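You operate a simulated robot arm through the tools that you are given. There is no shell and no other tool. Be economical: measure what you need, move in short steps, check, and stop when the job is done.

You are at the controls of a simulated robot arm. One attempt, no reset.

Task
Turn the Rack side bar off and heat the other two bars to 110 C.
Fine: dials first, then the heater switch; watch both Ready lamps come on; leave the dwell dial and the air lever.

It is judged by the outcome, as a careful person would: the job done as asked, and still so three seconds after it is handed in. It fails if anything else is knocked over, pushed out of place, dropped, spilled or broken.

Robot
A 6-joint arm with a two-finger parallel gripper, fixed in place. Base frame: the origin is at the foot of the arm, x ahead of it, y to its left, z up. Lengths are in m, angles in rad, forces in N, time in s.
With the tool pointing down near the work surface it reaches from about 0.22 to 0.66 m from the base axis. Its first joint turns from -1.152 to 1.152 rad. Payload 2.9 kg.
Tool frame: the origin (TCP) lies between the finger pads and is the grasp point; the fingertips stand 0.03 m ahead of it; z points along the fingers, y is the line along which they close. Largest opening 0.11 m; finger width 0.02, thickness 0.01; the body of the gripper, 0.048 by 0.112 m, starts 0.055 m behind the TCP.
Orientation is that of the tool frame in the base frame, as a unit quaternion [w, x, y, z]. With the fingers straight down and closing along the base's y, the tool's x points along the base's -x, its y along +y and its z along -z.

Tools
- The arm moves only by the tool move_arm. Its argument "commands" is a list of rows, each an object (a shift or turn left out is 0, a gripper value left out holds the last) with "delta_rot": the turn, a rotation vector about the tool's x, y, z in rad, a list of three; "travel": the shift along the tool's x, y, z in m, a list of three; "grip": the opening, from 0 (shut) to 1 (fully open). In form: [{"delta_rot": [rx, ry, rz], "travel": [tx, ty, tz], "grip": grip}, ...]. A call has 1 to 20 rows; each row is the pose to reach, as a shift and turn from the pose commanded when the call began, along the tool's axes at that moment. Rows are played at 5 a second. More than 0.05 m and 0.15 rad between two rows, or a gripper value outside its range, and nothing of the call is played. A pose out of reach is approached as far as the arm can. The call stops where the force on the tool passes 40 N (or 10 N more than at its start, if that is more) or the arm is blocked; 0.2 s more then pass. The fingers move at their own pace (about 0.108 m/s each) and stop on an object; they squeeze with about 41 N. The grip force told is the motor's: it shows also when the fingers shut on nothing. Time passes only in rows, and 0.2 s behind the last, so rows that repeat a pose let the fingers close. It gives the time, the measured TCP pose, the force on the tool (base axes), the opening and the grip force at its end, in the units of the frame above (readings bear some noise), with the torque about the TCP (base axes, N m) and any sound that the robot's microphone picked up, and new pictures: "show" is both (left out), scene, wrist or none.
- Cameras (640 x 400 px; columns grow to the right, rows downward): "scene" is fixed at [0.0942, 0.4509, 1.3855]; the picture's right is [-0.54, -0.84, 0.00], its down [-0.48, 0.31, -0.82] and it looks along [0.69, -0.45, -0.57] (base axes); focal length 313 px, centre (320, 200). "wrist" rides on the gripper at [0.072, 0.017, -0.103] in the tool frame; the picture's right is [-0.23, 0.97, 0.00], its down [-0.76, -0.18, -0.62] and it looks along [-0.61, -0.14, 0.78] (tool axes); focal length 222 px, centre (320, 200). There is no depth. A picture from a camera that has moved, and an enlarged one, comes with that camera's place and axes in the base frame and with its lens.
- inspect(camera, box): a new picture of the part [left, top, right, bottom] of that camera's present view, enlarged. It takes no simulated time.
- finish_job(): hands the job in; it is judged then, once.

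Go step by step. Nothing tells you positions but the pictures and the camera data: compare them with the known pose of the tool, close in by small moves and look again before you grip or let go. The budget is 120 turns and 200 pictures, counting those below and the enlarged ones. Unless the task says otherwise, let go and move clear before handing in, and close with one line.

The tools are called after "Request:" as a command line: name --argument value ..., lists and objects as JSON in quotes. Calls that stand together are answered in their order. move_arm: Moves the arm, as the interface text tells. Its arguments: {"type":"object","properties":{"commands":{"type":"array","items":{"type":"object","properties":{"delta_rot":{"type":"array","items":{"type":"number"}},"travel":{"type":"array","items":{"type":"number"}},"grip":{"type":"number"}}}},"show":{"type":"string","enum":["both","scene","wrist","none"]}},"required":["commands"]} The other tools are called the same way: inspect (camera, box) takes an enlarged picture of a part of a camera's view; finish_job () hands the job in.

At the start:

```text
time: 0.0
position: [0.4358, 0.0837, 1.0521]
tcp_rot: [0.0, 0.0, 1.0, 0.0]
ft_force: [-0.5, 0.0, -0.2]
ft_torque: [0.01, -0.01, 0.03]
grip_width: 0.1102
finger_force: 0.1
```

scene: 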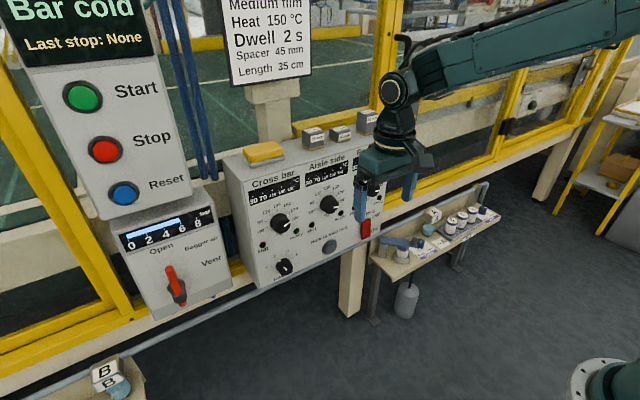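
wrist: 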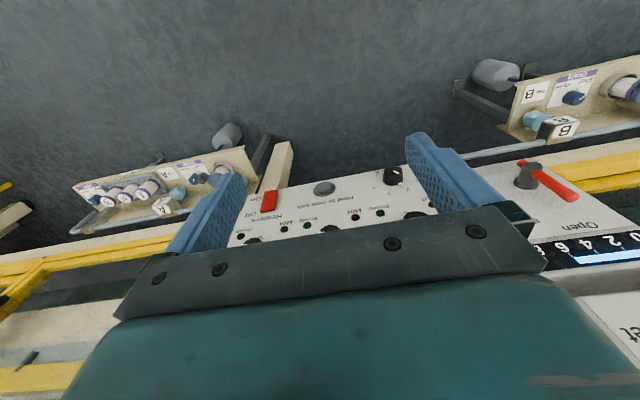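

The control box has three temperature dials on top (Cross bar, Aisle side, and probably Rack side behind the gripper), a dwell dial and a red heater switch. I'll enlarge the views first.

Request:
inspect --camera "scene" --box '[220, 110, 400, 290]'

Request:
inspect --camera "wrist" --box '[220, 140, 460, 260]'

Request:
inspect --camera "scene" --box '[0, 0, 320, 200]'

```text
2.22 times, centred on (310, 200) of scene
camera zoom: at [0.0942, 0.4509, 1.3855], right [-0.54, -0.84, 0.0], down [-0.48, 0.31, -0.82], along [0.69, -0.45, -0.57], focal length 695 px, centre (342, 200)
```

zoom: 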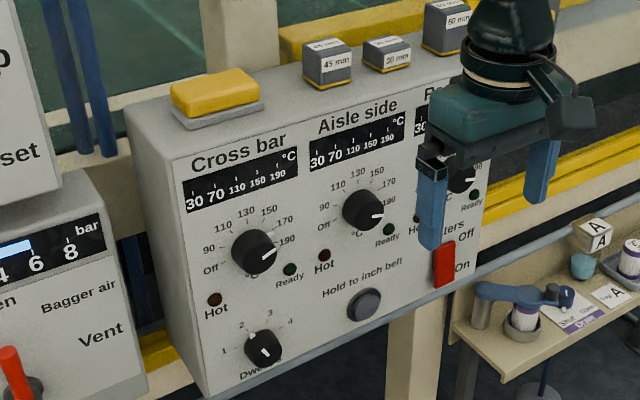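

```text
2.67 times, centred on (340, 200) of wrist
camera zoom: at [0.3629, 0.1013, 1.1553], right [0.23, 0.97, 0.0], down [0.76, -0.18, 0.62], along [0.61, -0.14, -0.78], focal length 592 px, centre (267, 200)
```

zoom: 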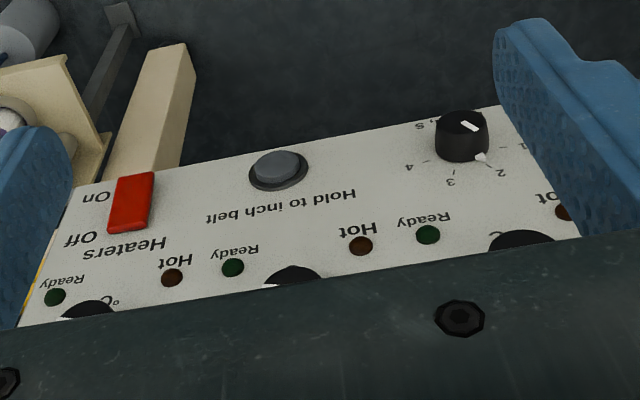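

```text
2.00 times, centred on (160, 100) of scene
camera zoom: at [0.0942, 0.4509, 1.3855], right [-0.54, -0.84, 0.0], down [-0.48, 0.31, -0.82], along [0.69, -0.45, -0.57], focal length 626 px, centre (640, 400)
```

zoom: 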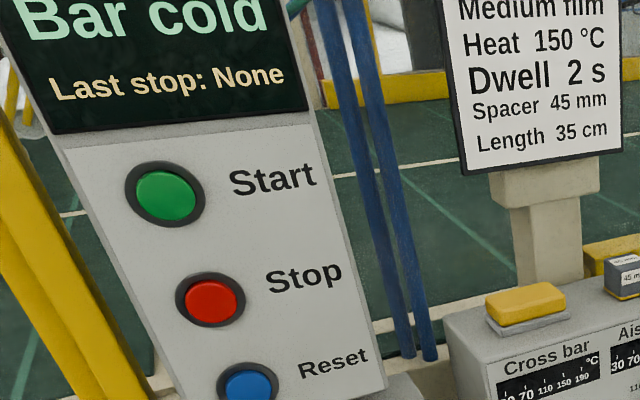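

The switch comes out at about (0.66, -0.09, 0.74) and the dwell dial at about (0.66, 0.20, 0.74), so the panel is nearly vertical at x≈0.675. I'll turn the tool to point forward at the panel, staying well back.

Request:
move_arm --commands '[{"delta_rot": [0, -0.14, 0], "travel": [0, 0, 0.01]}, {"delta_rot": [0, -0.28, 0], "travel": [0, 0, 0.02]}, {"delta_rot": [0, -0.42, 0], "travel": [0, 0, 0.03]}, {"delta_rot": [0, -0.56, 0], "travel": [0, 0, 0.04]}, {"delta_rot": [0, -0.7, 0], "travel": [0, 0, 0.05]}, {"delta_rot": [0, -0.84, 0], "travel": [0, 0, 0.06]}, {"delta_rot": [0, -0.98, 0], "travel": [0, 0, 0.07]}, {"delta_rot": [0, -1.12, 0], "travel": [0, 0, 0.08]}, {"delta_rot": [0, -1.26, 0], "travel": [0, 0, 0.09]}, {"delta_rot": [0, -1.4, 0], "travel": [0, 0, 0.1]}, {"delta_rot": [0, -1.5, 0], "travel": [0, 0, 0.1]}, {"delta_rot": [0, -1.571, 0], "travel": [0, 0, 0.1]}, {"delta_rot": [0, -1.571, 0], "travel": [0, 0, 0.1]}]'

```text
time: 2.8
position: [0.4449, 0.088, 1.0079]
tcp_rot: [0.632, 0.0, 0.775, 0.0]
ft_force: [-0.3, 0.1, -0.4]
ft_torque: [0.01, -0.01, 0.01]
grip_width: 0.11
finger_force: 0.1
out of reach, approached as far as the arm can: row 9, 10, 11, 12, 13
camera wrist: at [0.3289, 0.1066, 0.9571], right [0.05, 0.97, 0.22], down [-0.46, -0.18, 0.87], along [0.89, -0.14, 0.44], focal length 222 px, centre (320, 200)
```

scene: 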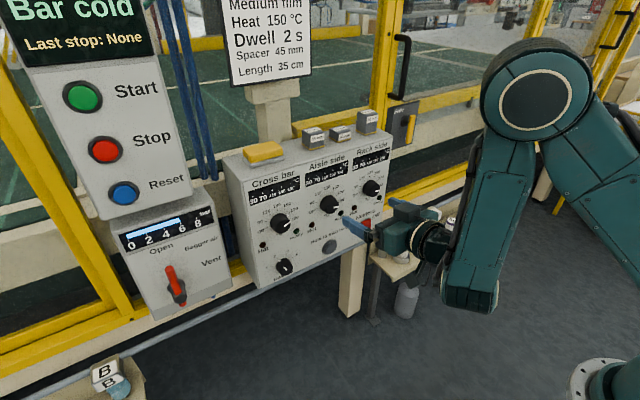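
wrist: 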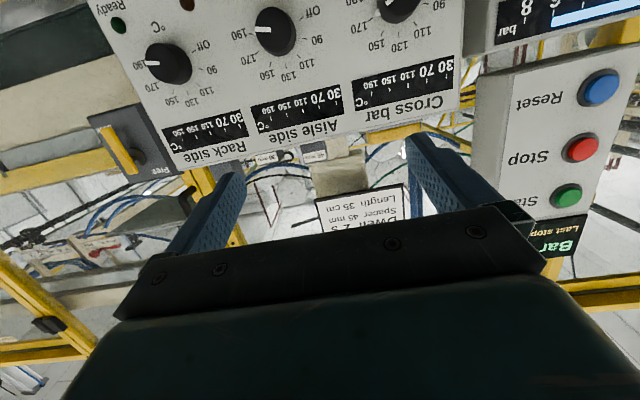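

Now the dials can be seen clearly. I'll enlarge both views to read the settings and pin down the positions.

Request:
inspect --camera "scene" --box '[220, 130, 400, 242]'

Request:
inspect --camera "wrist" --box '[90, 0, 474, 170]'

Request:
inspect --camera "scene" --box '[330, 160, 400, 240]'

```text
3.56 times, centred on (310, 186) of scene
camera zoom: at [0.0942, 0.4509, 1.3855], right [-0.54, -0.84, 0.0], down [-0.48, 0.31, -0.82], along [0.69, -0.45, -0.57], focal length 1112 px, centre (356, 250)
```

zoom: 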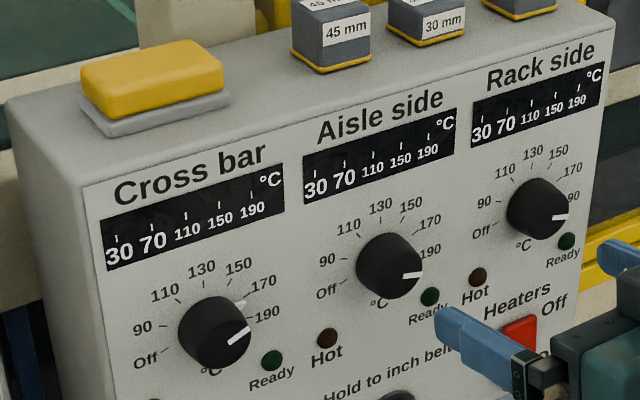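

```text
1.67 times, centred on (282, 85) of wrist
camera zoom: at [0.3289, 0.1066, 0.9571], right [0.05, 0.97, 0.22], down [-0.46, -0.18, 0.87], along [0.89, -0.14, 0.44], focal length 370 px, centre (383, 392)
```

zoom: 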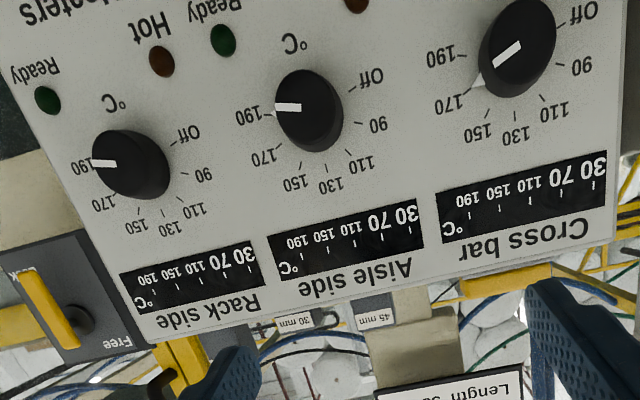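

```text
5.00 times, centred on (365, 200) of scene
camera zoom: at [0.0942, 0.4509, 1.3855], right [-0.54, -0.84, 0.0], down [-0.48, 0.31, -0.82], along [0.69, -0.45, -0.57], focal length 1564 px, centre (95, 200)
```

zoom: 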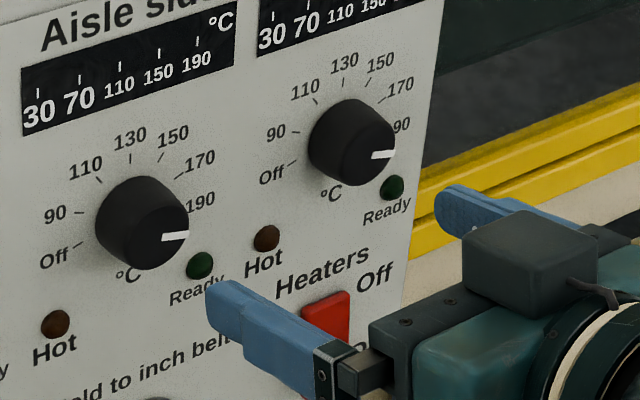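

The panel is vertical at x≈0.675, and the dials are at z≈0.88 with y≈0.20 (Cross), 0.05 (Aisle) and -0.10 (Rack). I'll move forward a little to see whether a level tool can be reached nearer the panel.

Request:
move_arm --commands '[{"travel": [0, 0, 0.02]}, {"travel": [0, 0, 0.04]}, {"travel": [0, 0, 0.06]}, {"travel": [0, 0, 0.08]}, {"travel": [0, 0, 0.1]}, {"travel": [0, 0, 0.1]}]' --show "wrist"

```text
time: 4.2
position: [0.5435, 0.089, 0.9894]
tcp_rot: [0.631, 0.0, 0.776, 0.0]
ft_force: [-0.8, 0.8, -0.4]
ft_torque: [0.0, 0.01, 0.0]
grip_width: 0.1102
finger_force: 0.0
camera wrist: at [0.4269, 0.1073, 0.9389], right [0.05, 0.97, 0.22], down [-0.46, -0.18, 0.87], along [0.89, -0.14, 0.44], focal length 222 px, centre (320, 200)
```

wrist: 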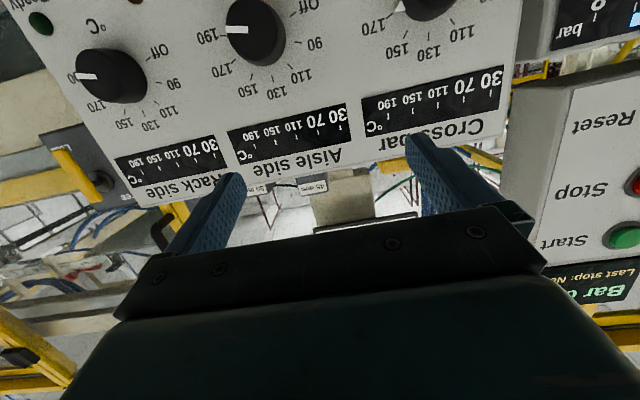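

Each call starts from the pose actually reached, so I can chain moves. Now I'll level the tool and line up with the Aisle dial at standoff.

Request:
move_arm --commands '[{"travel": [0.025, -0.01, 0.01], "delta_rot": [0, -0.05, 0]}, {"travel": [0.05, -0.02, 0.02], "delta_rot": [0, -0.1, 0]}, {"travel": [0.075, -0.03, 0.03], "delta_rot": [0, -0.15, 0]}, {"travel": [0.1, -0.04, 0.038], "delta_rot": [0, -0.203, 0]}, {"travel": [0.1, -0.04, 0.038], "delta_rot": [0, -0.203, 0]}]'

```text
time: 5.4
position: [0.5967, 0.0515, 0.8902]
tcp_rot: [0.706, -0.001, 0.708, 0.001]
ft_force: [0.4, 0.4, 0.8]
ft_torque: [0.02, -0.01, 0.03]
grip_width: 0.1099
finger_force: 0.1
out of reach, approached as far as the arm can: row 3, 4, 5
camera wrist: at [0.4921, 0.069, 0.8174], right [0.0, 0.97, 0.23], down [-0.62, -0.18, 0.76], along [0.78, -0.14, 0.6], focal length 222 px, centre (320, 200)
```

scene: 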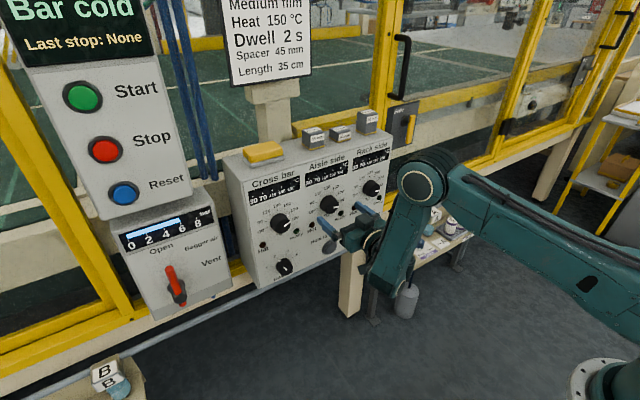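
wrist: 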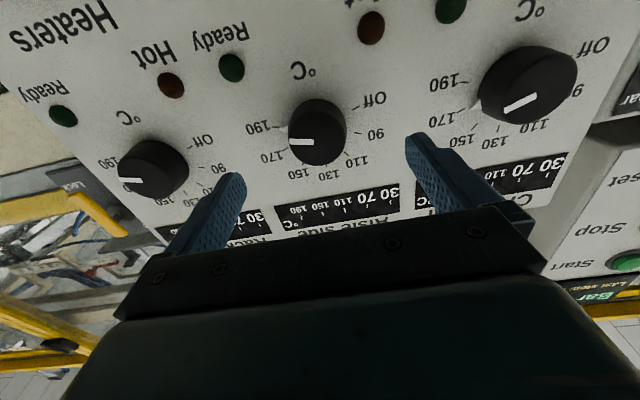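

The tool is level and facing the Aisle dial, with the fingertips at x≈0.627. I'll zoom in on the dial scale.

Request:
inspect --camera "wrist" --box '[220, 50, 420, 190]'

Request:
inspect --camera "wrist" --box '[400, 0, 640, 170]'

Request:
inspect --camera "scene" --box '[300, 170, 400, 250]'

```text
2.86 times, centred on (320, 120) of wrist
camera zoom: at [0.4921, 0.069, 0.8174], right [0.0, 0.97, 0.23], down [-0.62, -0.18, 0.76], along [0.78, -0.14, 0.6], focal length 635 px, centre (320, 429)
```

zoom: 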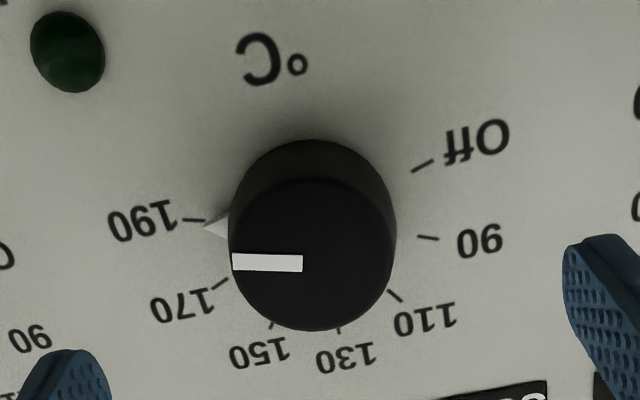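

```text
2.35 times, centred on (520, 85) of wrist
camera zoom: at [0.4921, 0.069, 0.8174], right [0.0, 0.97, 0.23], down [-0.62, -0.18, 0.76], along [0.78, -0.14, 0.6], focal length 523 px, centre (-151, 471)
```

zoom: 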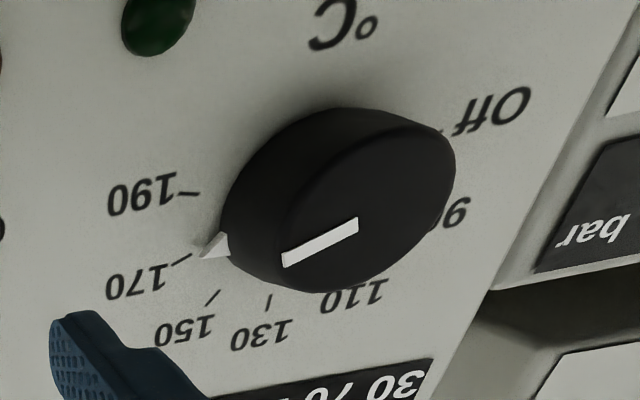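

```text
5.00 times, centred on (350, 210) of scene
camera zoom: at [0.0942, 0.4509, 1.3855], right [-0.54, -0.84, 0.0], down [-0.48, 0.31, -0.82], along [0.69, -0.45, -0.57], focal length 1564 px, centre (170, 150)
```

zoom: 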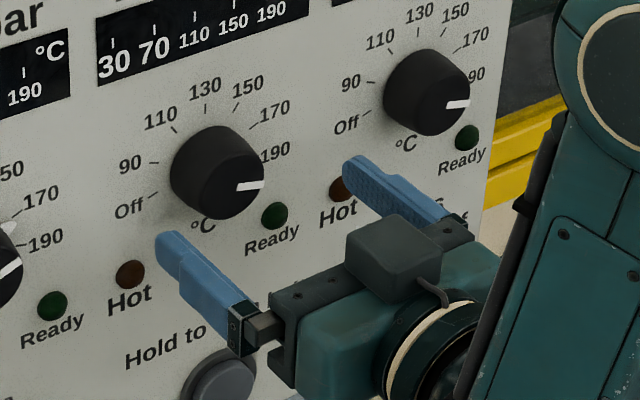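

The scale works out to about 36° per 20 °C, with 130 at the top and Off at -108°. The Aisle dial centre is (0.0515, 0.8846), its face is at x≈0.654, and it is set at about 188. I'll roll the tool +70° here so the -140° turn to 110 is centred in its range.

Request:
move_arm --commands '[{"travel": [0.0056, 0, 0], "delta_rot": [0, 0, 0.135]}, {"travel": [0.0056, 0, 0], "delta_rot": [0, 0, 0.27]}, {"travel": [0.0056, 0, 0], "delta_rot": [0, 0, 0.405]}, {"travel": [0.0056, 0, 0], "delta_rot": [0, 0, 0.54]}, {"travel": [0.0056, 0, 0], "delta_rot": [0, 0, 0.675]}, {"travel": [0.0056, 0, 0], "delta_rot": [0, 0, 0.81]}, {"travel": [0.0056, 0, 0], "delta_rot": [0, 0, 0.945]}, {"travel": [0.0056, 0, 0], "delta_rot": [0, 0, 1.08]}, {"travel": [0.0056, 0, 0], "delta_rot": [0, 0, 1.22]}, {"travel": [0.0056, 0, 0], "delta_rot": [0, 0, 1.22]}]'

```text
time: 7.6
position: [0.5959, 0.0504, 0.8881]
tcp_rot: [0.579, 0.407, 0.58, 0.404]
ft_force: [0.4, 0.0, 0.8]
ft_torque: [0.01, 0.01, 0.0]
grip_width: 0.1101
finger_force: 0.1
camera wrist: at [0.4929, 0.1267, 0.8793], right [0.0, 0.12, 0.99], down [-0.62, -0.78, 0.1], along [0.78, -0.62, 0.07], focal length 222 px, centre (320, 200)
```

scene: 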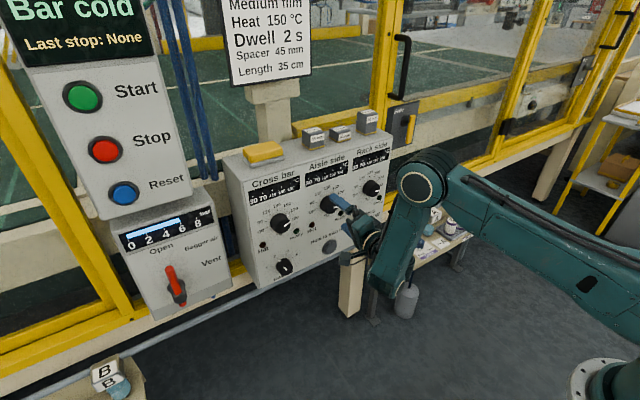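
wrist: 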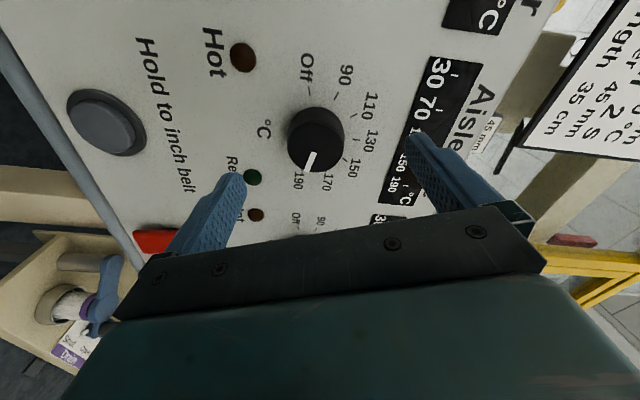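

The roll worked. I'll centre on the dial, narrow the opening to clear the lamps, and advance to x≈0.638.

Request:
move_arm --commands '[{"travel": [0.002, -0.0028, 0], "grip": 0.62}, {"travel": [0.002, -0.0028, 0], "grip": 0.62}, {"travel": [0.002, -0.0028, 0.014]}, {"travel": [0.002, -0.0028, 0.028]}, {"travel": [0.002, -0.0028, 0.042]}, {"travel": [0.002, -0.0028, 0.042]}]'

Request:
inspect --camera "wrist" --box '[200, 50, 460, 220]'

Request:
inspect --camera "scene" --box '[280, 160, 400, 260]'

```text
time: 9.0
position: [0.6371, 0.0525, 0.8833]
tcp_rot: [0.58, 0.405, 0.58, 0.405]
ft_force: [0.0, 0.4, 0.2]
ft_torque: [0.05, 0.02, -0.02]
grip_width: 0.0684
finger_force: 0.1
camera wrist: at [0.534, 0.1268, 0.8747], right [0.0, 0.12, 0.99], down [-0.62, -0.78, 0.09], along [0.78, -0.62, 0.08], focal length 222 px, centre (320, 200)
```

scene: 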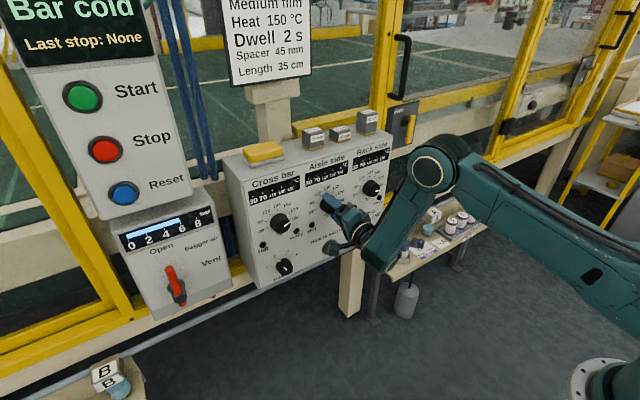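
wrist: 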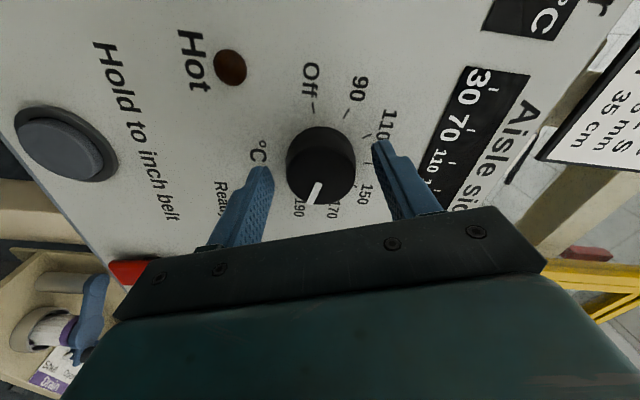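

```text
2.35 times, centred on (330, 135) of wrist
camera zoom: at [0.534, 0.1268, 0.8747], right [0.0, 0.12, 0.99], down [-0.62, -0.78, 0.09], along [0.78, -0.62, 0.08], focal length 523 px, centre (296, 353)
```

zoom: 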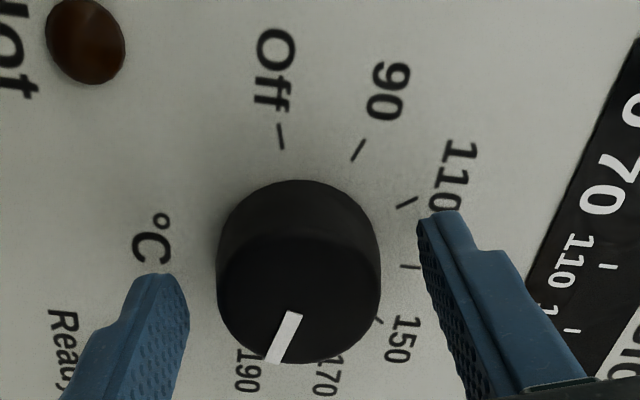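

```text
4.00 times, centred on (340, 210) of scene
camera zoom: at [0.0942, 0.4509, 1.3855], right [-0.54, -0.84, 0.0], down [-0.48, 0.31, -0.82], along [0.69, -0.45, -0.57], focal length 1252 px, centre (240, 160)
```

zoom: 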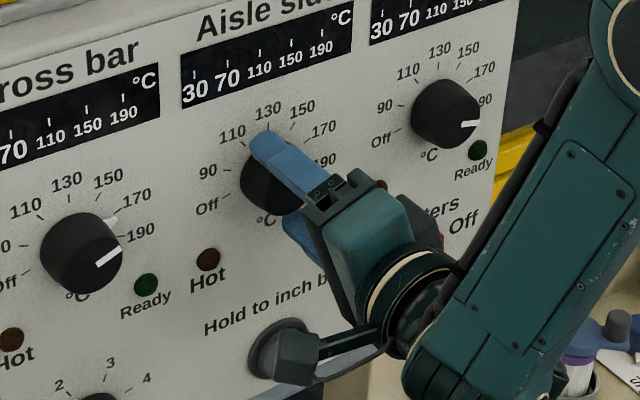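

The fingers straddle the Aisle dial with clearance to the panel, so I'll close on it.

Request:
move_arm --commands '[{"grip": 0.0}, {"grip": 0.0}, {"grip": 0.0}]' --show "wrist"

```text
time: 9.8
position: [0.6378, 0.0514, 0.8835]
tcp_rot: [0.579, 0.405, 0.58, 0.405]
ft_force: [3.3, 0.0, -0.8]
ft_torque: [0.02, 0.02, -0.02]
grip_width: 0.0457
finger_force: 44.9
camera wrist: at [0.534, 0.1268, 0.8747], right [0.0, 0.12, 0.99], down [-0.62, -0.78, 0.09], along [0.78, -0.62, 0.08], focal length 222 px, centre (320, 200)
```

wrist: 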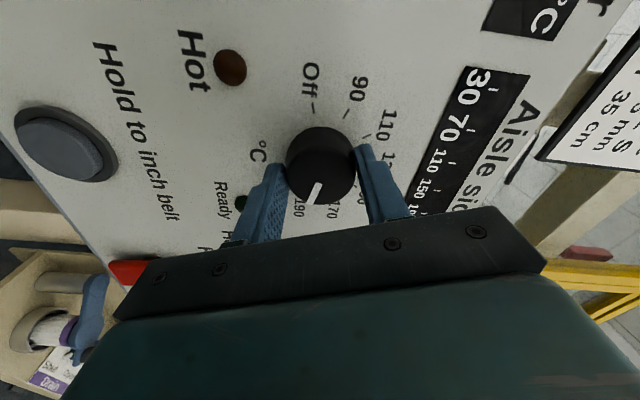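

Firm grip on the dial, low side force. First a partial turn of -60° counter-clockwise to see that it follows.

Request:
move_arm --commands '[{"delta_rot": [0, 0, -0.13]}, {"delta_rot": [0, 0, -0.26]}, {"delta_rot": [0, 0, -0.39]}, {"delta_rot": [0, 0, -0.52]}, {"delta_rot": [0, 0, -0.65]}, {"delta_rot": [0, 0, -0.78]}, {"delta_rot": [0, 0, -0.91]}, {"delta_rot": [0, 0, -1.05]}, {"delta_rot": [0, 0, -1.05]}]' --show "wrist"

Request:
inspect --camera "wrist" --box '[200, 50, 460, 220]'

```text
time: 11.8
position: [0.6391, 0.051, 0.883]
tcp_rot: [0.703, 0.061, 0.706, 0.058]
ft_force: [-4.1, -11.1, -14.0]
ft_torque: [0.02, 0.27, -0.11]
grip_width: 0.0456
finger_force: 45.1
camera wrist: at [0.5336, 0.0806, 0.8146], right [0.0, 0.92, 0.39], down [-0.62, -0.3, 0.72], along [0.78, -0.24, 0.57], focal length 222 px, centre (320, 200)
```

wrist: 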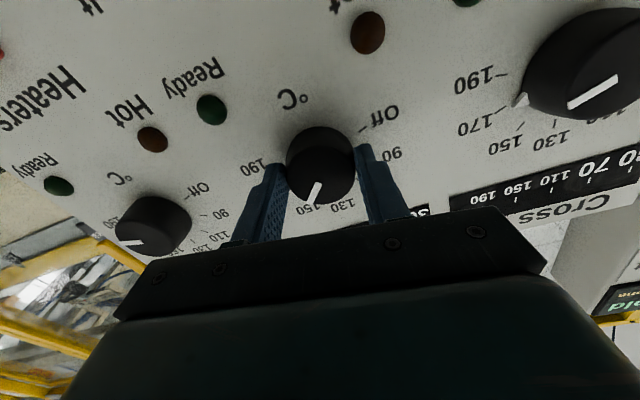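

```text
2.35 times, centred on (330, 135) of wrist
camera zoom: at [0.5336, 0.0806, 0.8146], right [0.0, 0.92, 0.39], down [-0.62, -0.3, 0.72], along [0.78, -0.24, 0.57], focal length 523 px, centre (296, 353)
```

zoom: 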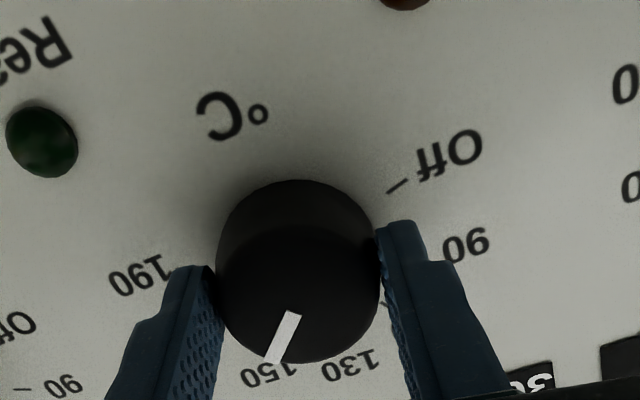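

The dial turns with the gripper and now reads about 152. I'll turn it the remaining ~80° to 110.

Request:
move_arm --commands '[{"delta_rot": [0, 0, -0.13]}, {"delta_rot": [0, 0, -0.26]}, {"delta_rot": [0, 0, -0.39]}, {"delta_rot": [0, 0, -0.52]}, {"delta_rot": [0, 0, -0.65]}, {"delta_rot": [0, 0, -0.78]}, {"delta_rot": [0, 0, -0.91]}, {"delta_rot": [0, 0, -1.04]}, {"delta_rot": [0, 0, -1.17]}, {"delta_rot": [0, 0, -1.3]}, {"delta_rot": [0, 0, -1.39]}, {"delta_rot": [0, 0, -1.39]}]' --show "wrist"

Request:
inspect --camera "wrist" --box '[200, 50, 460, 220]'

```text
time: 14.2
position: [0.6384, 0.0487, 0.885]
tcp_rot: [0.579, -0.401, 0.583, -0.404]
ft_force: [-13.4, -2.8, 5.5]
ft_torque: [0.01, -0.42, 0.31]
grip_width: 0.0456
finger_force: 44.6
stopped in row 12: the force on the tool passed its limit at 40 N (the readings are from after the stop); the commanded pose is now the measured one
camera wrist: at [0.5334, -0.0117, 0.8429], right [0.0, 0.56, -0.83], down [-0.62, 0.65, 0.44], along [0.79, 0.51, 0.34], focal length 222 px, centre (320, 200)
```

wrist: 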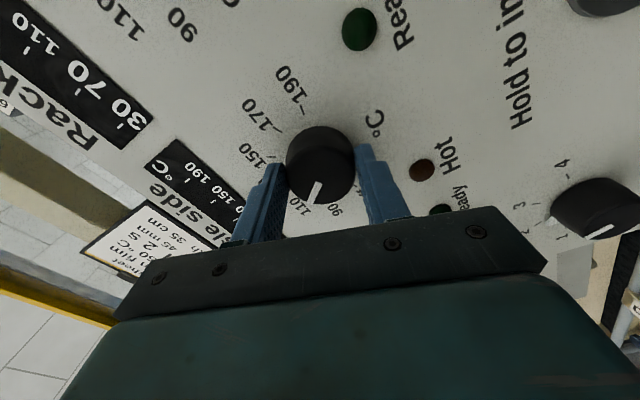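

```text
2.35 times, centred on (330, 135) of wrist
camera zoom: at [0.5334, -0.0117, 0.8429], right [0.0, 0.56, -0.83], down [-0.62, 0.65, 0.44], along [0.79, 0.51, 0.34], focal length 523 px, centre (296, 353)
```

zoom: 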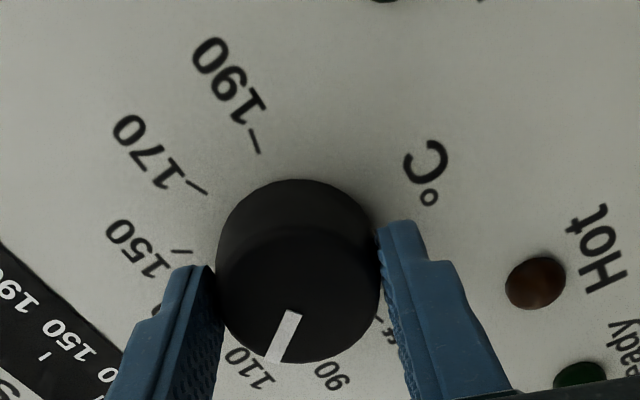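

The dial reads about 110; side load built up from a slight off-centre, but the turn completed. I'll release, back straight off and read it.

Request:
move_arm --commands '[{"grip": 0.62}, {"grip": 0.62}, {"travel": [0, 0, -0.02]}, {"travel": [0, 0, -0.04]}, {"travel": [0, 0, -0.06]}, {"travel": [0, 0, -0.07]}, {"travel": [0, 0, -0.07]}]'

Request:
inspect --camera "wrist" --box '[200, 50, 460, 220]'

Request:
inspect --camera "scene" --box '[280, 160, 400, 260]'

```text
time: 15.8
position: [0.5946, 0.0519, 0.8936]
tcp_rot: [0.578, -0.401, 0.585, -0.402]
ft_force: [-0.3, -1.0, 0.1]
ft_torque: [0.0, 0.01, 0.01]
grip_width: 0.0681
finger_force: 0.0
out of reach, approached as far as the arm can: row 5, 6, 7
camera wrist: at [0.4897, -0.0085, 0.8513], right [0.0, 0.56, -0.83], down [-0.62, 0.65, 0.44], along [0.79, 0.51, 0.34], focal length 222 px, centre (320, 200)
```

scene: 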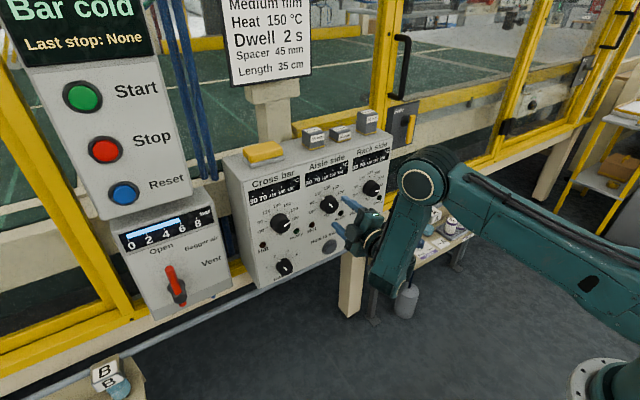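
wrist: 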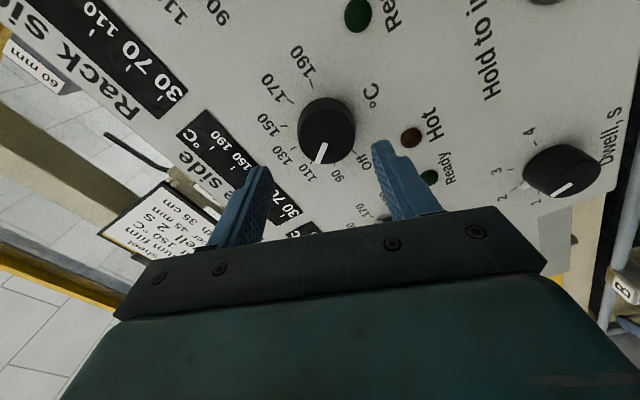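

```text
2.35 times, centred on (330, 135) of wrist
camera zoom: at [0.4897, -0.0085, 0.8513], right [0.0, 0.56, -0.83], down [-0.62, 0.65, 0.44], along [0.79, 0.51, 0.34], focal length 523 px, centre (296, 353)
```

zoom: 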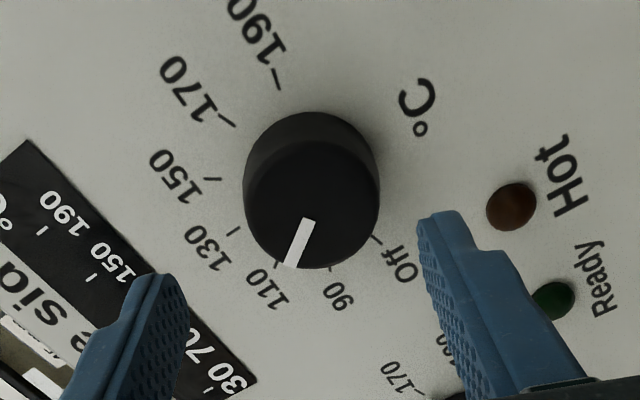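

```text
4.00 times, centred on (340, 210) of scene
camera zoom: at [0.0942, 0.4509, 1.3855], right [-0.54, -0.84, 0.0], down [-0.48, 0.31, -0.82], along [0.69, -0.45, -0.57], focal length 1252 px, centre (240, 160)
```

zoom: 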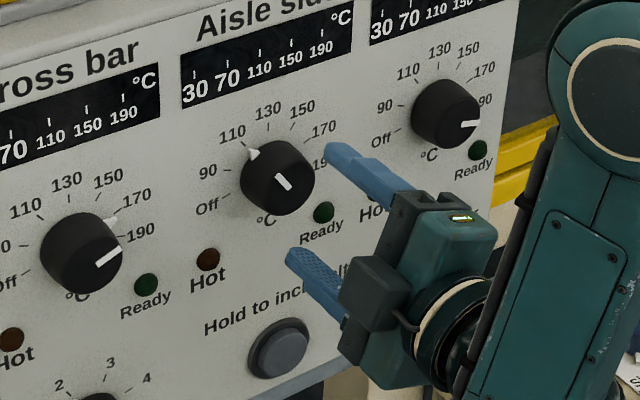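

The wedge pointer now sits at the 110 tick. A tighter zoom to check the exact alignment.

Request:
inspect --camera "scene" --box '[320, 182, 360, 222]'

Request:
inspect --camera "scene" --box '[255, 190, 310, 245]'

```text
10.00 times, centred on (340, 202) of scene
camera zoom: at [0.0942, 0.4509, 1.3855], right [-0.54, -0.84, 0.0], down [-0.48, 0.31, -0.82], along [0.69, -0.45, -0.57], focal length 3129 px, centre (120, 180)
```

zoom: 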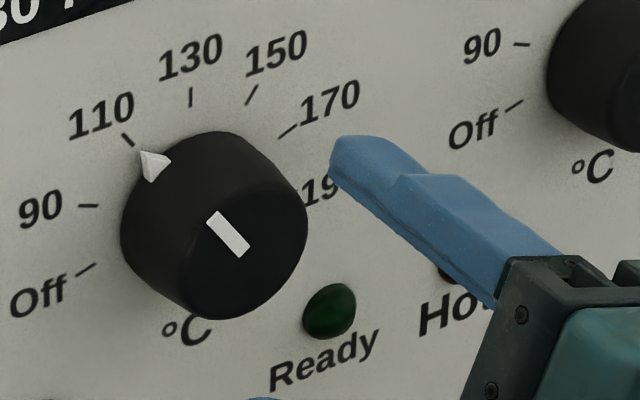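

```text
7.27 times, centred on (282, 218) of scene
camera zoom: at [0.0942, 0.4509, 1.3855], right [-0.54, -0.84, 0.0], down [-0.48, 0.31, -0.82], along [0.69, -0.45, -0.57], focal length 2276 px, centre (593, 73)
```

zoom: 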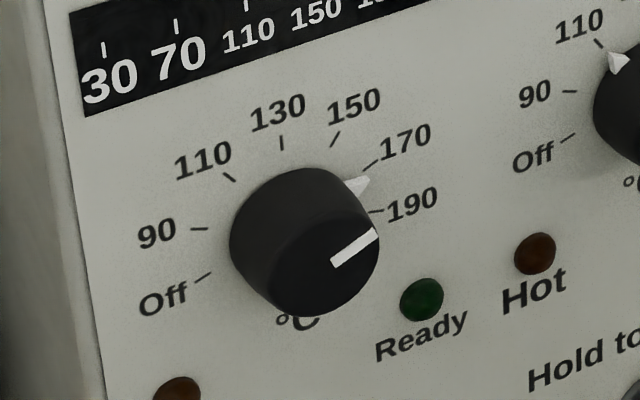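

Aisle is set to 110. Next is the Cross dial at y≈0.200, pointer about 74° from the top, so roughly -110° to turn. I'll move across at standoff and roll to +55°.

Request:
move_arm --commands '[{"travel": [-0.008, 0.0035, 0], "delta_rot": [0, 0, 0.128]}, {"travel": [-0.016, 0.007, 0], "delta_rot": [0, 0, 0.256]}, {"travel": [-0.024, 0.0105, 0], "delta_rot": [0, 0, 0.385]}, {"travel": [-0.032, 0.014, 0], "delta_rot": [0, 0, 0.513]}, {"travel": [-0.04, 0.0175, 0], "delta_rot": [0, 0, 0.641]}, {"travel": [-0.048, 0.021, 0], "delta_rot": [0, 0, 0.769]}, {"travel": [-0.056, 0.0245, 0], "delta_rot": [0, 0, 0.897]}, {"travel": [-0.064, 0.028, 0], "delta_rot": [0, 0, 1.026]}, {"travel": [-0.072, 0.0315, 0], "delta_rot": [0, 0, 1.154]}, {"travel": [-0.08, 0.035, 0], "delta_rot": [0, 0, 1.282]}, {"travel": [-0.088, 0.0385, 0], "delta_rot": [0, 0, 1.41]}, {"travel": [-0.096, 0.042, 0], "delta_rot": [0, 0, 1.538]}, {"travel": [-0.104, 0.0455, 0], "delta_rot": [0, 0, 1.667]}, {"travel": [-0.112, 0.049, 0], "delta_rot": [0, 0, 1.795]}, {"travel": [-0.12, 0.0525, 0], "delta_rot": [0, 0, 1.923]}, {"travel": [-0.128, 0.056, 0], "delta_rot": [0, 0, 2.051]}, {"travel": [-0.136, 0.0595, 0], "delta_rot": [0, 0, 2.18]}, {"travel": [-0.136, 0.0595, 0], "delta_rot": [0, 0, 2.18]}]'

Request:
inspect --camera "wrist" --box '[200, 50, 460, 220]'

```text
time: 19.6
position: [0.597, 0.2019, 0.8822]
tcp_rot: [0.624, 0.334, 0.625, 0.328]
ft_force: [0.1, 0.6, -0.1]
ft_torque: [-0.02, 0.0, 0.02]
grip_width: 0.0679
finger_force: 0.1
camera wrist: at [0.4928, 0.2711, 0.855], right [0.01, 0.36, 0.93], down [-0.63, -0.73, 0.28], along [0.78, -0.59, 0.22], focal length 222 px, centre (320, 200)
```

scene: 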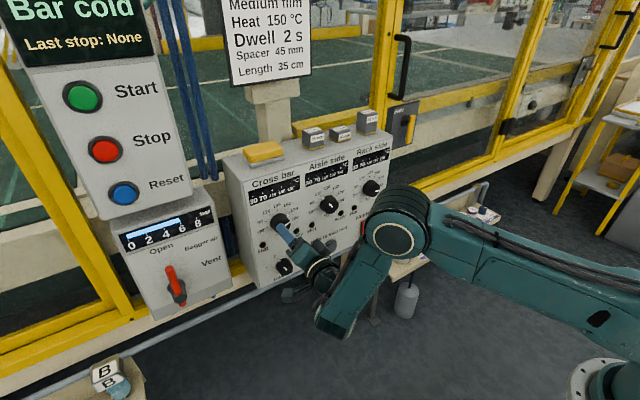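
wrist: 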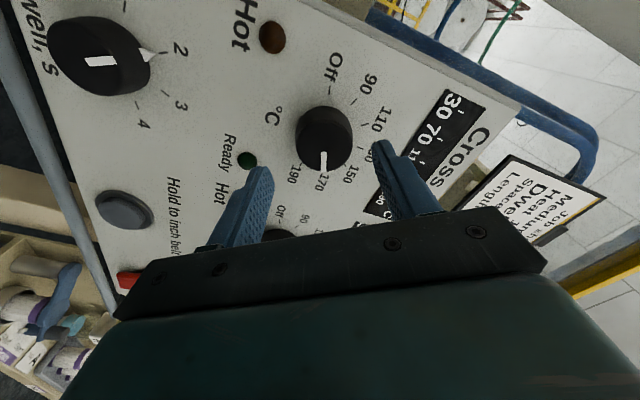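

```text
2.35 times, centred on (330, 135) of wrist
camera zoom: at [0.4928, 0.2711, 0.855], right [0.01, 0.36, 0.93], down [-0.63, -0.73, 0.28], along [0.78, -0.59, 0.22], focal length 523 px, centre (296, 353)
```

zoom: 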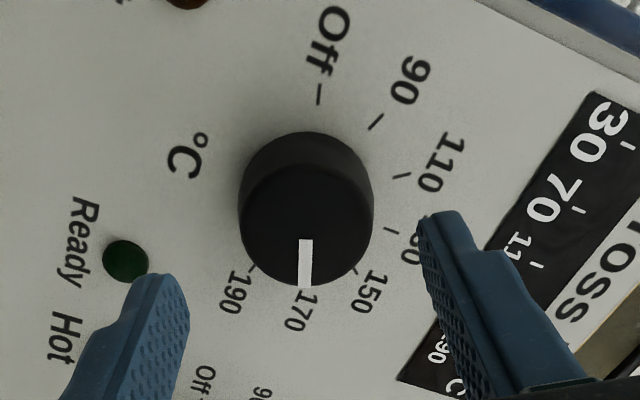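

The Cross dial centre checks out at (0.200, 0.885). Advancing and gripping.

Request:
move_arm --commands '[{"travel": [-0.003, 0.0008, 0.0]}, {"travel": [-0.003, 0.0008, 0.014]}, {"travel": [-0.003, 0.0008, 0.028]}, {"travel": [-0.003, 0.0008, 0.041]}, {"travel": [-0.003, 0.0008, 0.041]}, {"travel": [-0.003, 0.0008, 0.041], "grip": 0}, {"travel": [-0.003, 0.0008, 0.041], "grip": 0}, {"travel": [-0.003, 0.0008, 0.041], "grip": 0}]' --show "wrist"

```text
time: 21.4
position: [0.6385, 0.1975, 0.8854]
tcp_rot: [0.626, 0.332, 0.624, 0.329]
ft_force: [5.5, 5.4, 7.5]
ft_torque: [0.0, -0.21, 0.24]
grip_width: 0.0459
finger_force: 45.3
camera wrist: at [0.5348, 0.2688, 0.8591], right [0.0, 0.36, 0.93], down [-0.63, -0.73, 0.28], along [0.78, -0.58, 0.23], focal length 222 px, centre (320, 200)
```

wrist: 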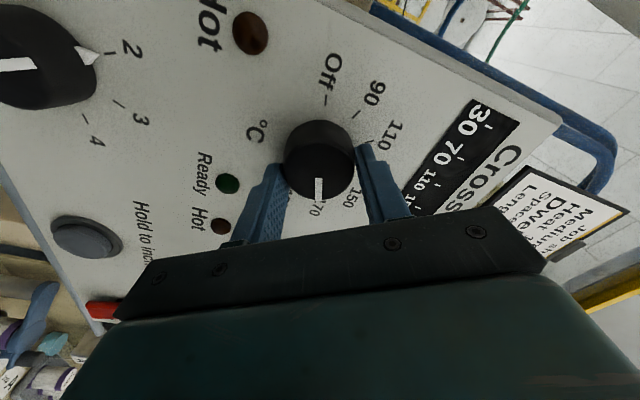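

Gripped with a small side load; I'll nudge by 1 mm toward it and turn -55° first.

Request:
move_arm --commands '[{"travel": [0.001, 0.001, 0]}, {"travel": [0.001, 0.001, 0], "delta_rot": [0, 0, -0.12]}, {"travel": [0.001, 0.001, 0], "delta_rot": [0, 0, -0.24]}, {"travel": [0.001, 0.001, 0], "delta_rot": [0, 0, -0.36]}, {"travel": [0.001, 0.001, 0], "delta_rot": [0, 0, -0.48]}, {"travel": [0.001, 0.001, 0], "delta_rot": [0, 0, -0.6]}, {"travel": [0.001, 0.001, 0], "delta_rot": [0, 0, -0.72]}, {"travel": [0.001, 0.001, 0], "delta_rot": [0, 0, -0.84]}, {"travel": [0.001, 0.001, 0], "delta_rot": [0, 0, -0.96]}, {"travel": [0.001, 0.001, 0], "delta_rot": [0, 0, -0.96]}]' --show "wrist"

```text
time: 23.6
position: [0.6383, 0.2014, 0.8884]
tcp_rot: [0.708, 0.004, 0.707, 0.003]
ft_force: [7.0, 6.4, 19.8]
ft_torque: [0.02, -0.49, 0.07]
grip_width: 0.0457
finger_force: 45.2
camera wrist: at [0.5345, 0.2192, 0.8146], right [0.0, 0.97, 0.24], down [-0.62, -0.18, 0.76], along [0.78, -0.15, 0.61], focal length 222 px, centre (320, 200)
```

wrist: 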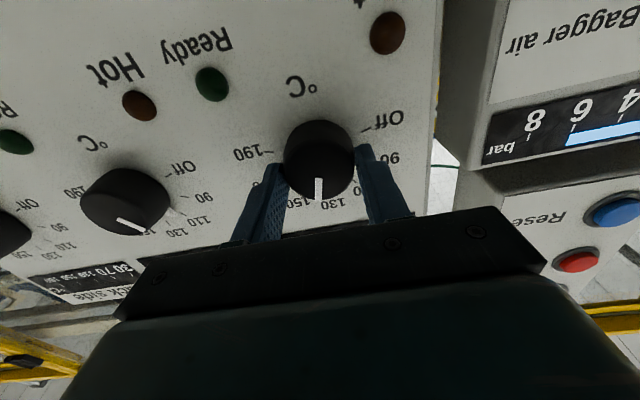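

The dial is turning and reads about 140. There is some upward load, so I'll try a small shift to relieve it before continuing.

Request:
move_arm --commands '[{"travel": [-0.001, 0.0, 0]}, {"travel": [-0.001, 0, 0]}]' --show "none"

```text
time: 24.2
position: [0.6382, 0.1999, 0.8879]
tcp_rot: [0.707, 0.006, 0.707, 0.003]
ft_force: [20.4, 9.9, 12.6]
ft_torque: [0.01, -0.42, 0.44]
grip_width: 0.0455
finger_force: 45.0
```

Request:
move_arm --commands '[{"travel": [-0.001, 0.001, 0.001]}, {"travel": [-0.001, 0.001, 0.001]}]' --show "none"

```text
time: 24.8
position: [0.6382, 0.2, 0.8878]
tcp_rot: [0.706, 0.006, 0.708, 0.0]
ft_force: [-10.4, 4.2, 13.6]
ft_torque: [-0.02, -1.08, 0.33]
grip_width: 0.0459
finger_force: 44.9
```

Loads are moderate. I'll turn the remaining -55°.

Request:
move_arm --commands '[{"travel": [0, 0, 0], "delta_rot": [0, 0, -0.12]}, {"delta_rot": [0, 0, -0.24]}, {"delta_rot": [0, 0, -0.36]}, {"delta_rot": [0, 0, -0.48]}, {"delta_rot": [0, 0, -0.6]}, {"delta_rot": [0, 0, -0.72]}, {"delta_rot": [0, 0, -0.84]}, {"delta_rot": [0, 0, -0.96]}, {"delta_rot": [0, 0, -0.96]}]' --show "wrist"

Request:
inspect --camera "wrist" --box '[200, 50, 460, 220]'

```text
time: 26.8
position: [0.6379, 0.2025, 0.8864]
tcp_rot: [0.627, -0.324, 0.63, -0.324]
ft_force: [-6.2, 21.2, -2.7]
ft_torque: [0.06, 0.19, 0.49]
grip_width: 0.0457
finger_force: 44.6
camera wrist: at [0.5339, 0.1539, 0.8307], right [0.0, 0.75, -0.66], down [-0.62, 0.52, 0.59], along [0.78, 0.41, 0.46], focal length 222 px, centre (320, 200)
```

wrist: 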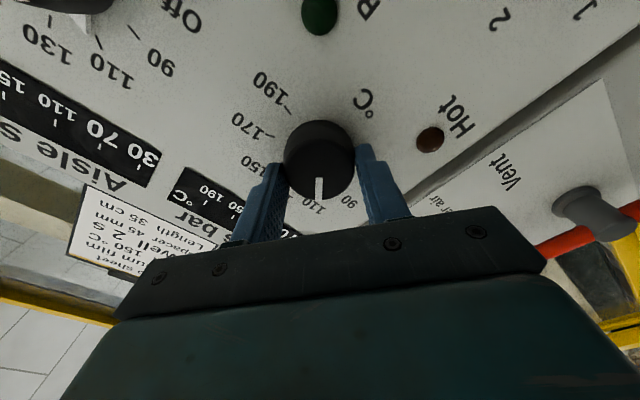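

```text
2.35 times, centred on (330, 135) of wrist
camera zoom: at [0.5339, 0.1539, 0.8307], right [0.0, 0.75, -0.66], down [-0.62, 0.52, 0.59], along [0.78, 0.41, 0.46], focal length 523 px, centre (296, 353)
```

zoom: 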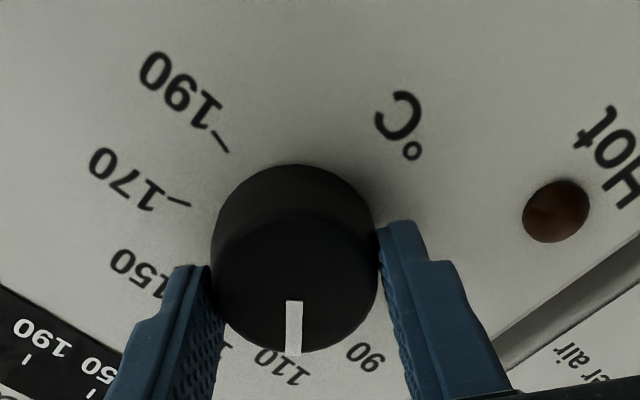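

The pointer looks near 110. Releasing and backing off to read it.

Request:
move_arm --commands '[{"grip": 0.62}, {"grip": 0.62}, {"travel": [0, 0, -0.02]}, {"travel": [0, 0, -0.04]}, {"travel": [0, 0, -0.04]}]' --show "wrist"

Request:
inspect --camera "scene" --box '[260, 195, 305, 240]'

Request:
inspect --camera "wrist" --box '[240, 70, 400, 200]'

```text
time: 28.0
position: [0.5982, 0.1997, 0.8866]
tcp_rot: [0.627, -0.322, 0.631, -0.324]
ft_force: [0.3, -0.8, 0.1]
ft_torque: [0.0, -0.04, 0.0]
grip_width: 0.0681
finger_force: 0.1
camera wrist: at [0.4933, 0.1518, 0.8313], right [0.0, 0.75, -0.66], down [-0.62, 0.52, 0.59], along [0.79, 0.41, 0.47], focal length 222 px, centre (320, 200)
```

wrist: 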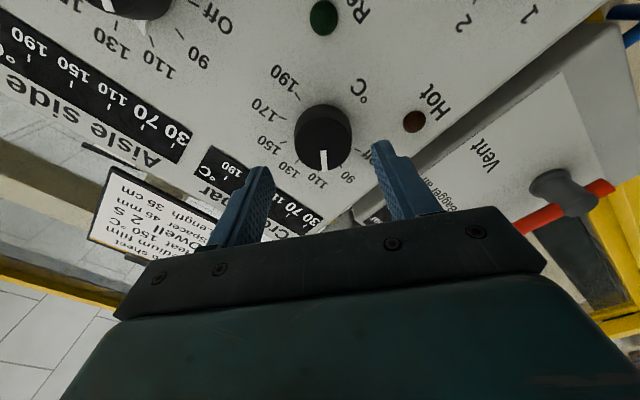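

```text
8.89 times, centred on (282, 218) of scene
camera zoom: at [0.0942, 0.4509, 1.3855], right [-0.54, -0.84, 0.0], down [-0.48, 0.31, -0.82], along [0.69, -0.45, -0.57], focal length 2781 px, centre (653, 44)
```

zoom: 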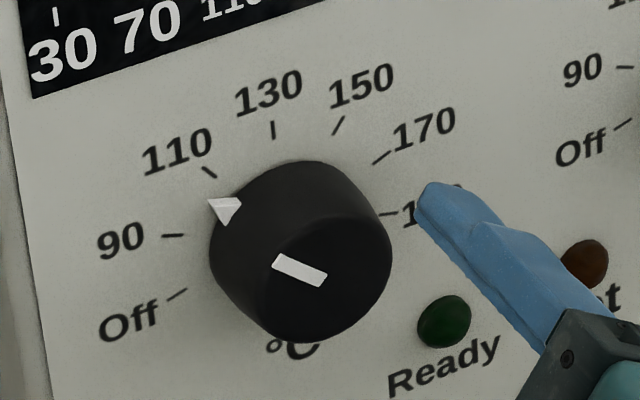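

```text
3.08 times, centred on (320, 135) of wrist
camera zoom: at [0.4933, 0.1518, 0.8313], right [0.0, 0.75, -0.66], down [-0.62, 0.52, 0.59], along [0.79, 0.41, 0.47], focal length 684 px, centre (320, 400)
```

zoom: 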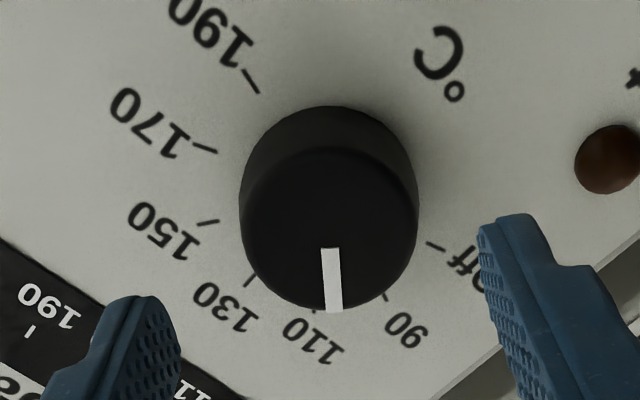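

The Cross pointer is about 12° past 110 (reading ~104), so I'll regrip and turn it back +0.21 rad clockwise.

Request:
move_arm --commands '[{"travel": [0.0009, 0.0012, 0.014]}, {"travel": [0.0009, 0.0012, 0.028]}, {"travel": [0.0009, 0.0012, 0.04]}, {"travel": [0.0009, 0.0012, 0.04]}, {"travel": [0.0009, 0.0012, 0.04], "grip": 0}, {"travel": [0.0009, 0.0012, 0.04], "grip": 0}, {"travel": [0.0009, 0.0012, 0.04], "grip": 0}, {"travel": [0.0009, 0.0012, 0.04], "delta_rot": [0, 0, 0.07]}, {"travel": [0.0009, 0.0012, 0.04], "delta_rot": [0, 0, 0.14]}, {"travel": [0.0009, 0.0012, 0.04], "delta_rot": [0, 0, 0.21]}, {"travel": [0.0009, 0.0012, 0.04], "delta_rot": [0, 0, 0.21]}, {"travel": [0.0009, 0.0012, 0.04], "delta_rot": [0, 0, 0.21]}, {"travel": [0.0009, 0.0012, 0.04], "delta_rot": [0, 0, 0.21], "grip": 0.62}, {"travel": [0.0009, 0.0012, 0.04], "delta_rot": [0, 0, 0.21], "grip": 0.62}, {"travel": [0.0009, 0.0012, 0.02], "delta_rot": [0, 0, 0.21]}, {"travel": [0.0009, 0.0012, 0], "delta_rot": [0, 0, 0.21]}, {"travel": [0.0009, 0.0012, 0], "delta_rot": [0, 0, 0.21]}]' --show "none"

Request:
inspect --camera "scene" --box '[260, 195, 305, 240]'

Request:
inspect --camera "scene" --box '[320, 182, 360, 222]'

```text
time: 31.6
position: [0.598, 0.2004, 0.8856]
tcp_rot: [0.657, -0.254, 0.662, -0.257]
ft_force: [0.4, -0.6, -0.5]
ft_torque: [0.02, -0.02, 0.01]
grip_width: 0.0682
finger_force: 0.0
```

```text
8.89 times, centred on (282, 218) of scene
camera zoom: at [0.0942, 0.4509, 1.3855], right [-0.54, -0.84, 0.0], down [-0.48, 0.31, -0.82], along [0.69, -0.45, -0.57], focal length 2781 px, centre (653, 44)
```

zoom: 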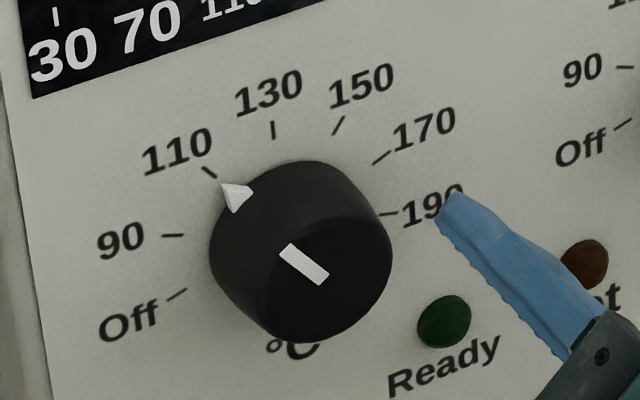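

```text
10.00 times, centred on (340, 202) of scene
camera zoom: at [0.0942, 0.4509, 1.3855], right [-0.54, -0.84, 0.0], down [-0.48, 0.31, -0.82], along [0.69, -0.45, -0.57], focal length 3129 px, centre (120, 180)
```

zoom: 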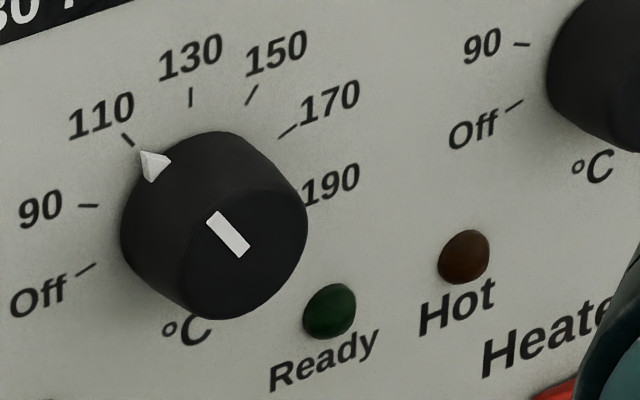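

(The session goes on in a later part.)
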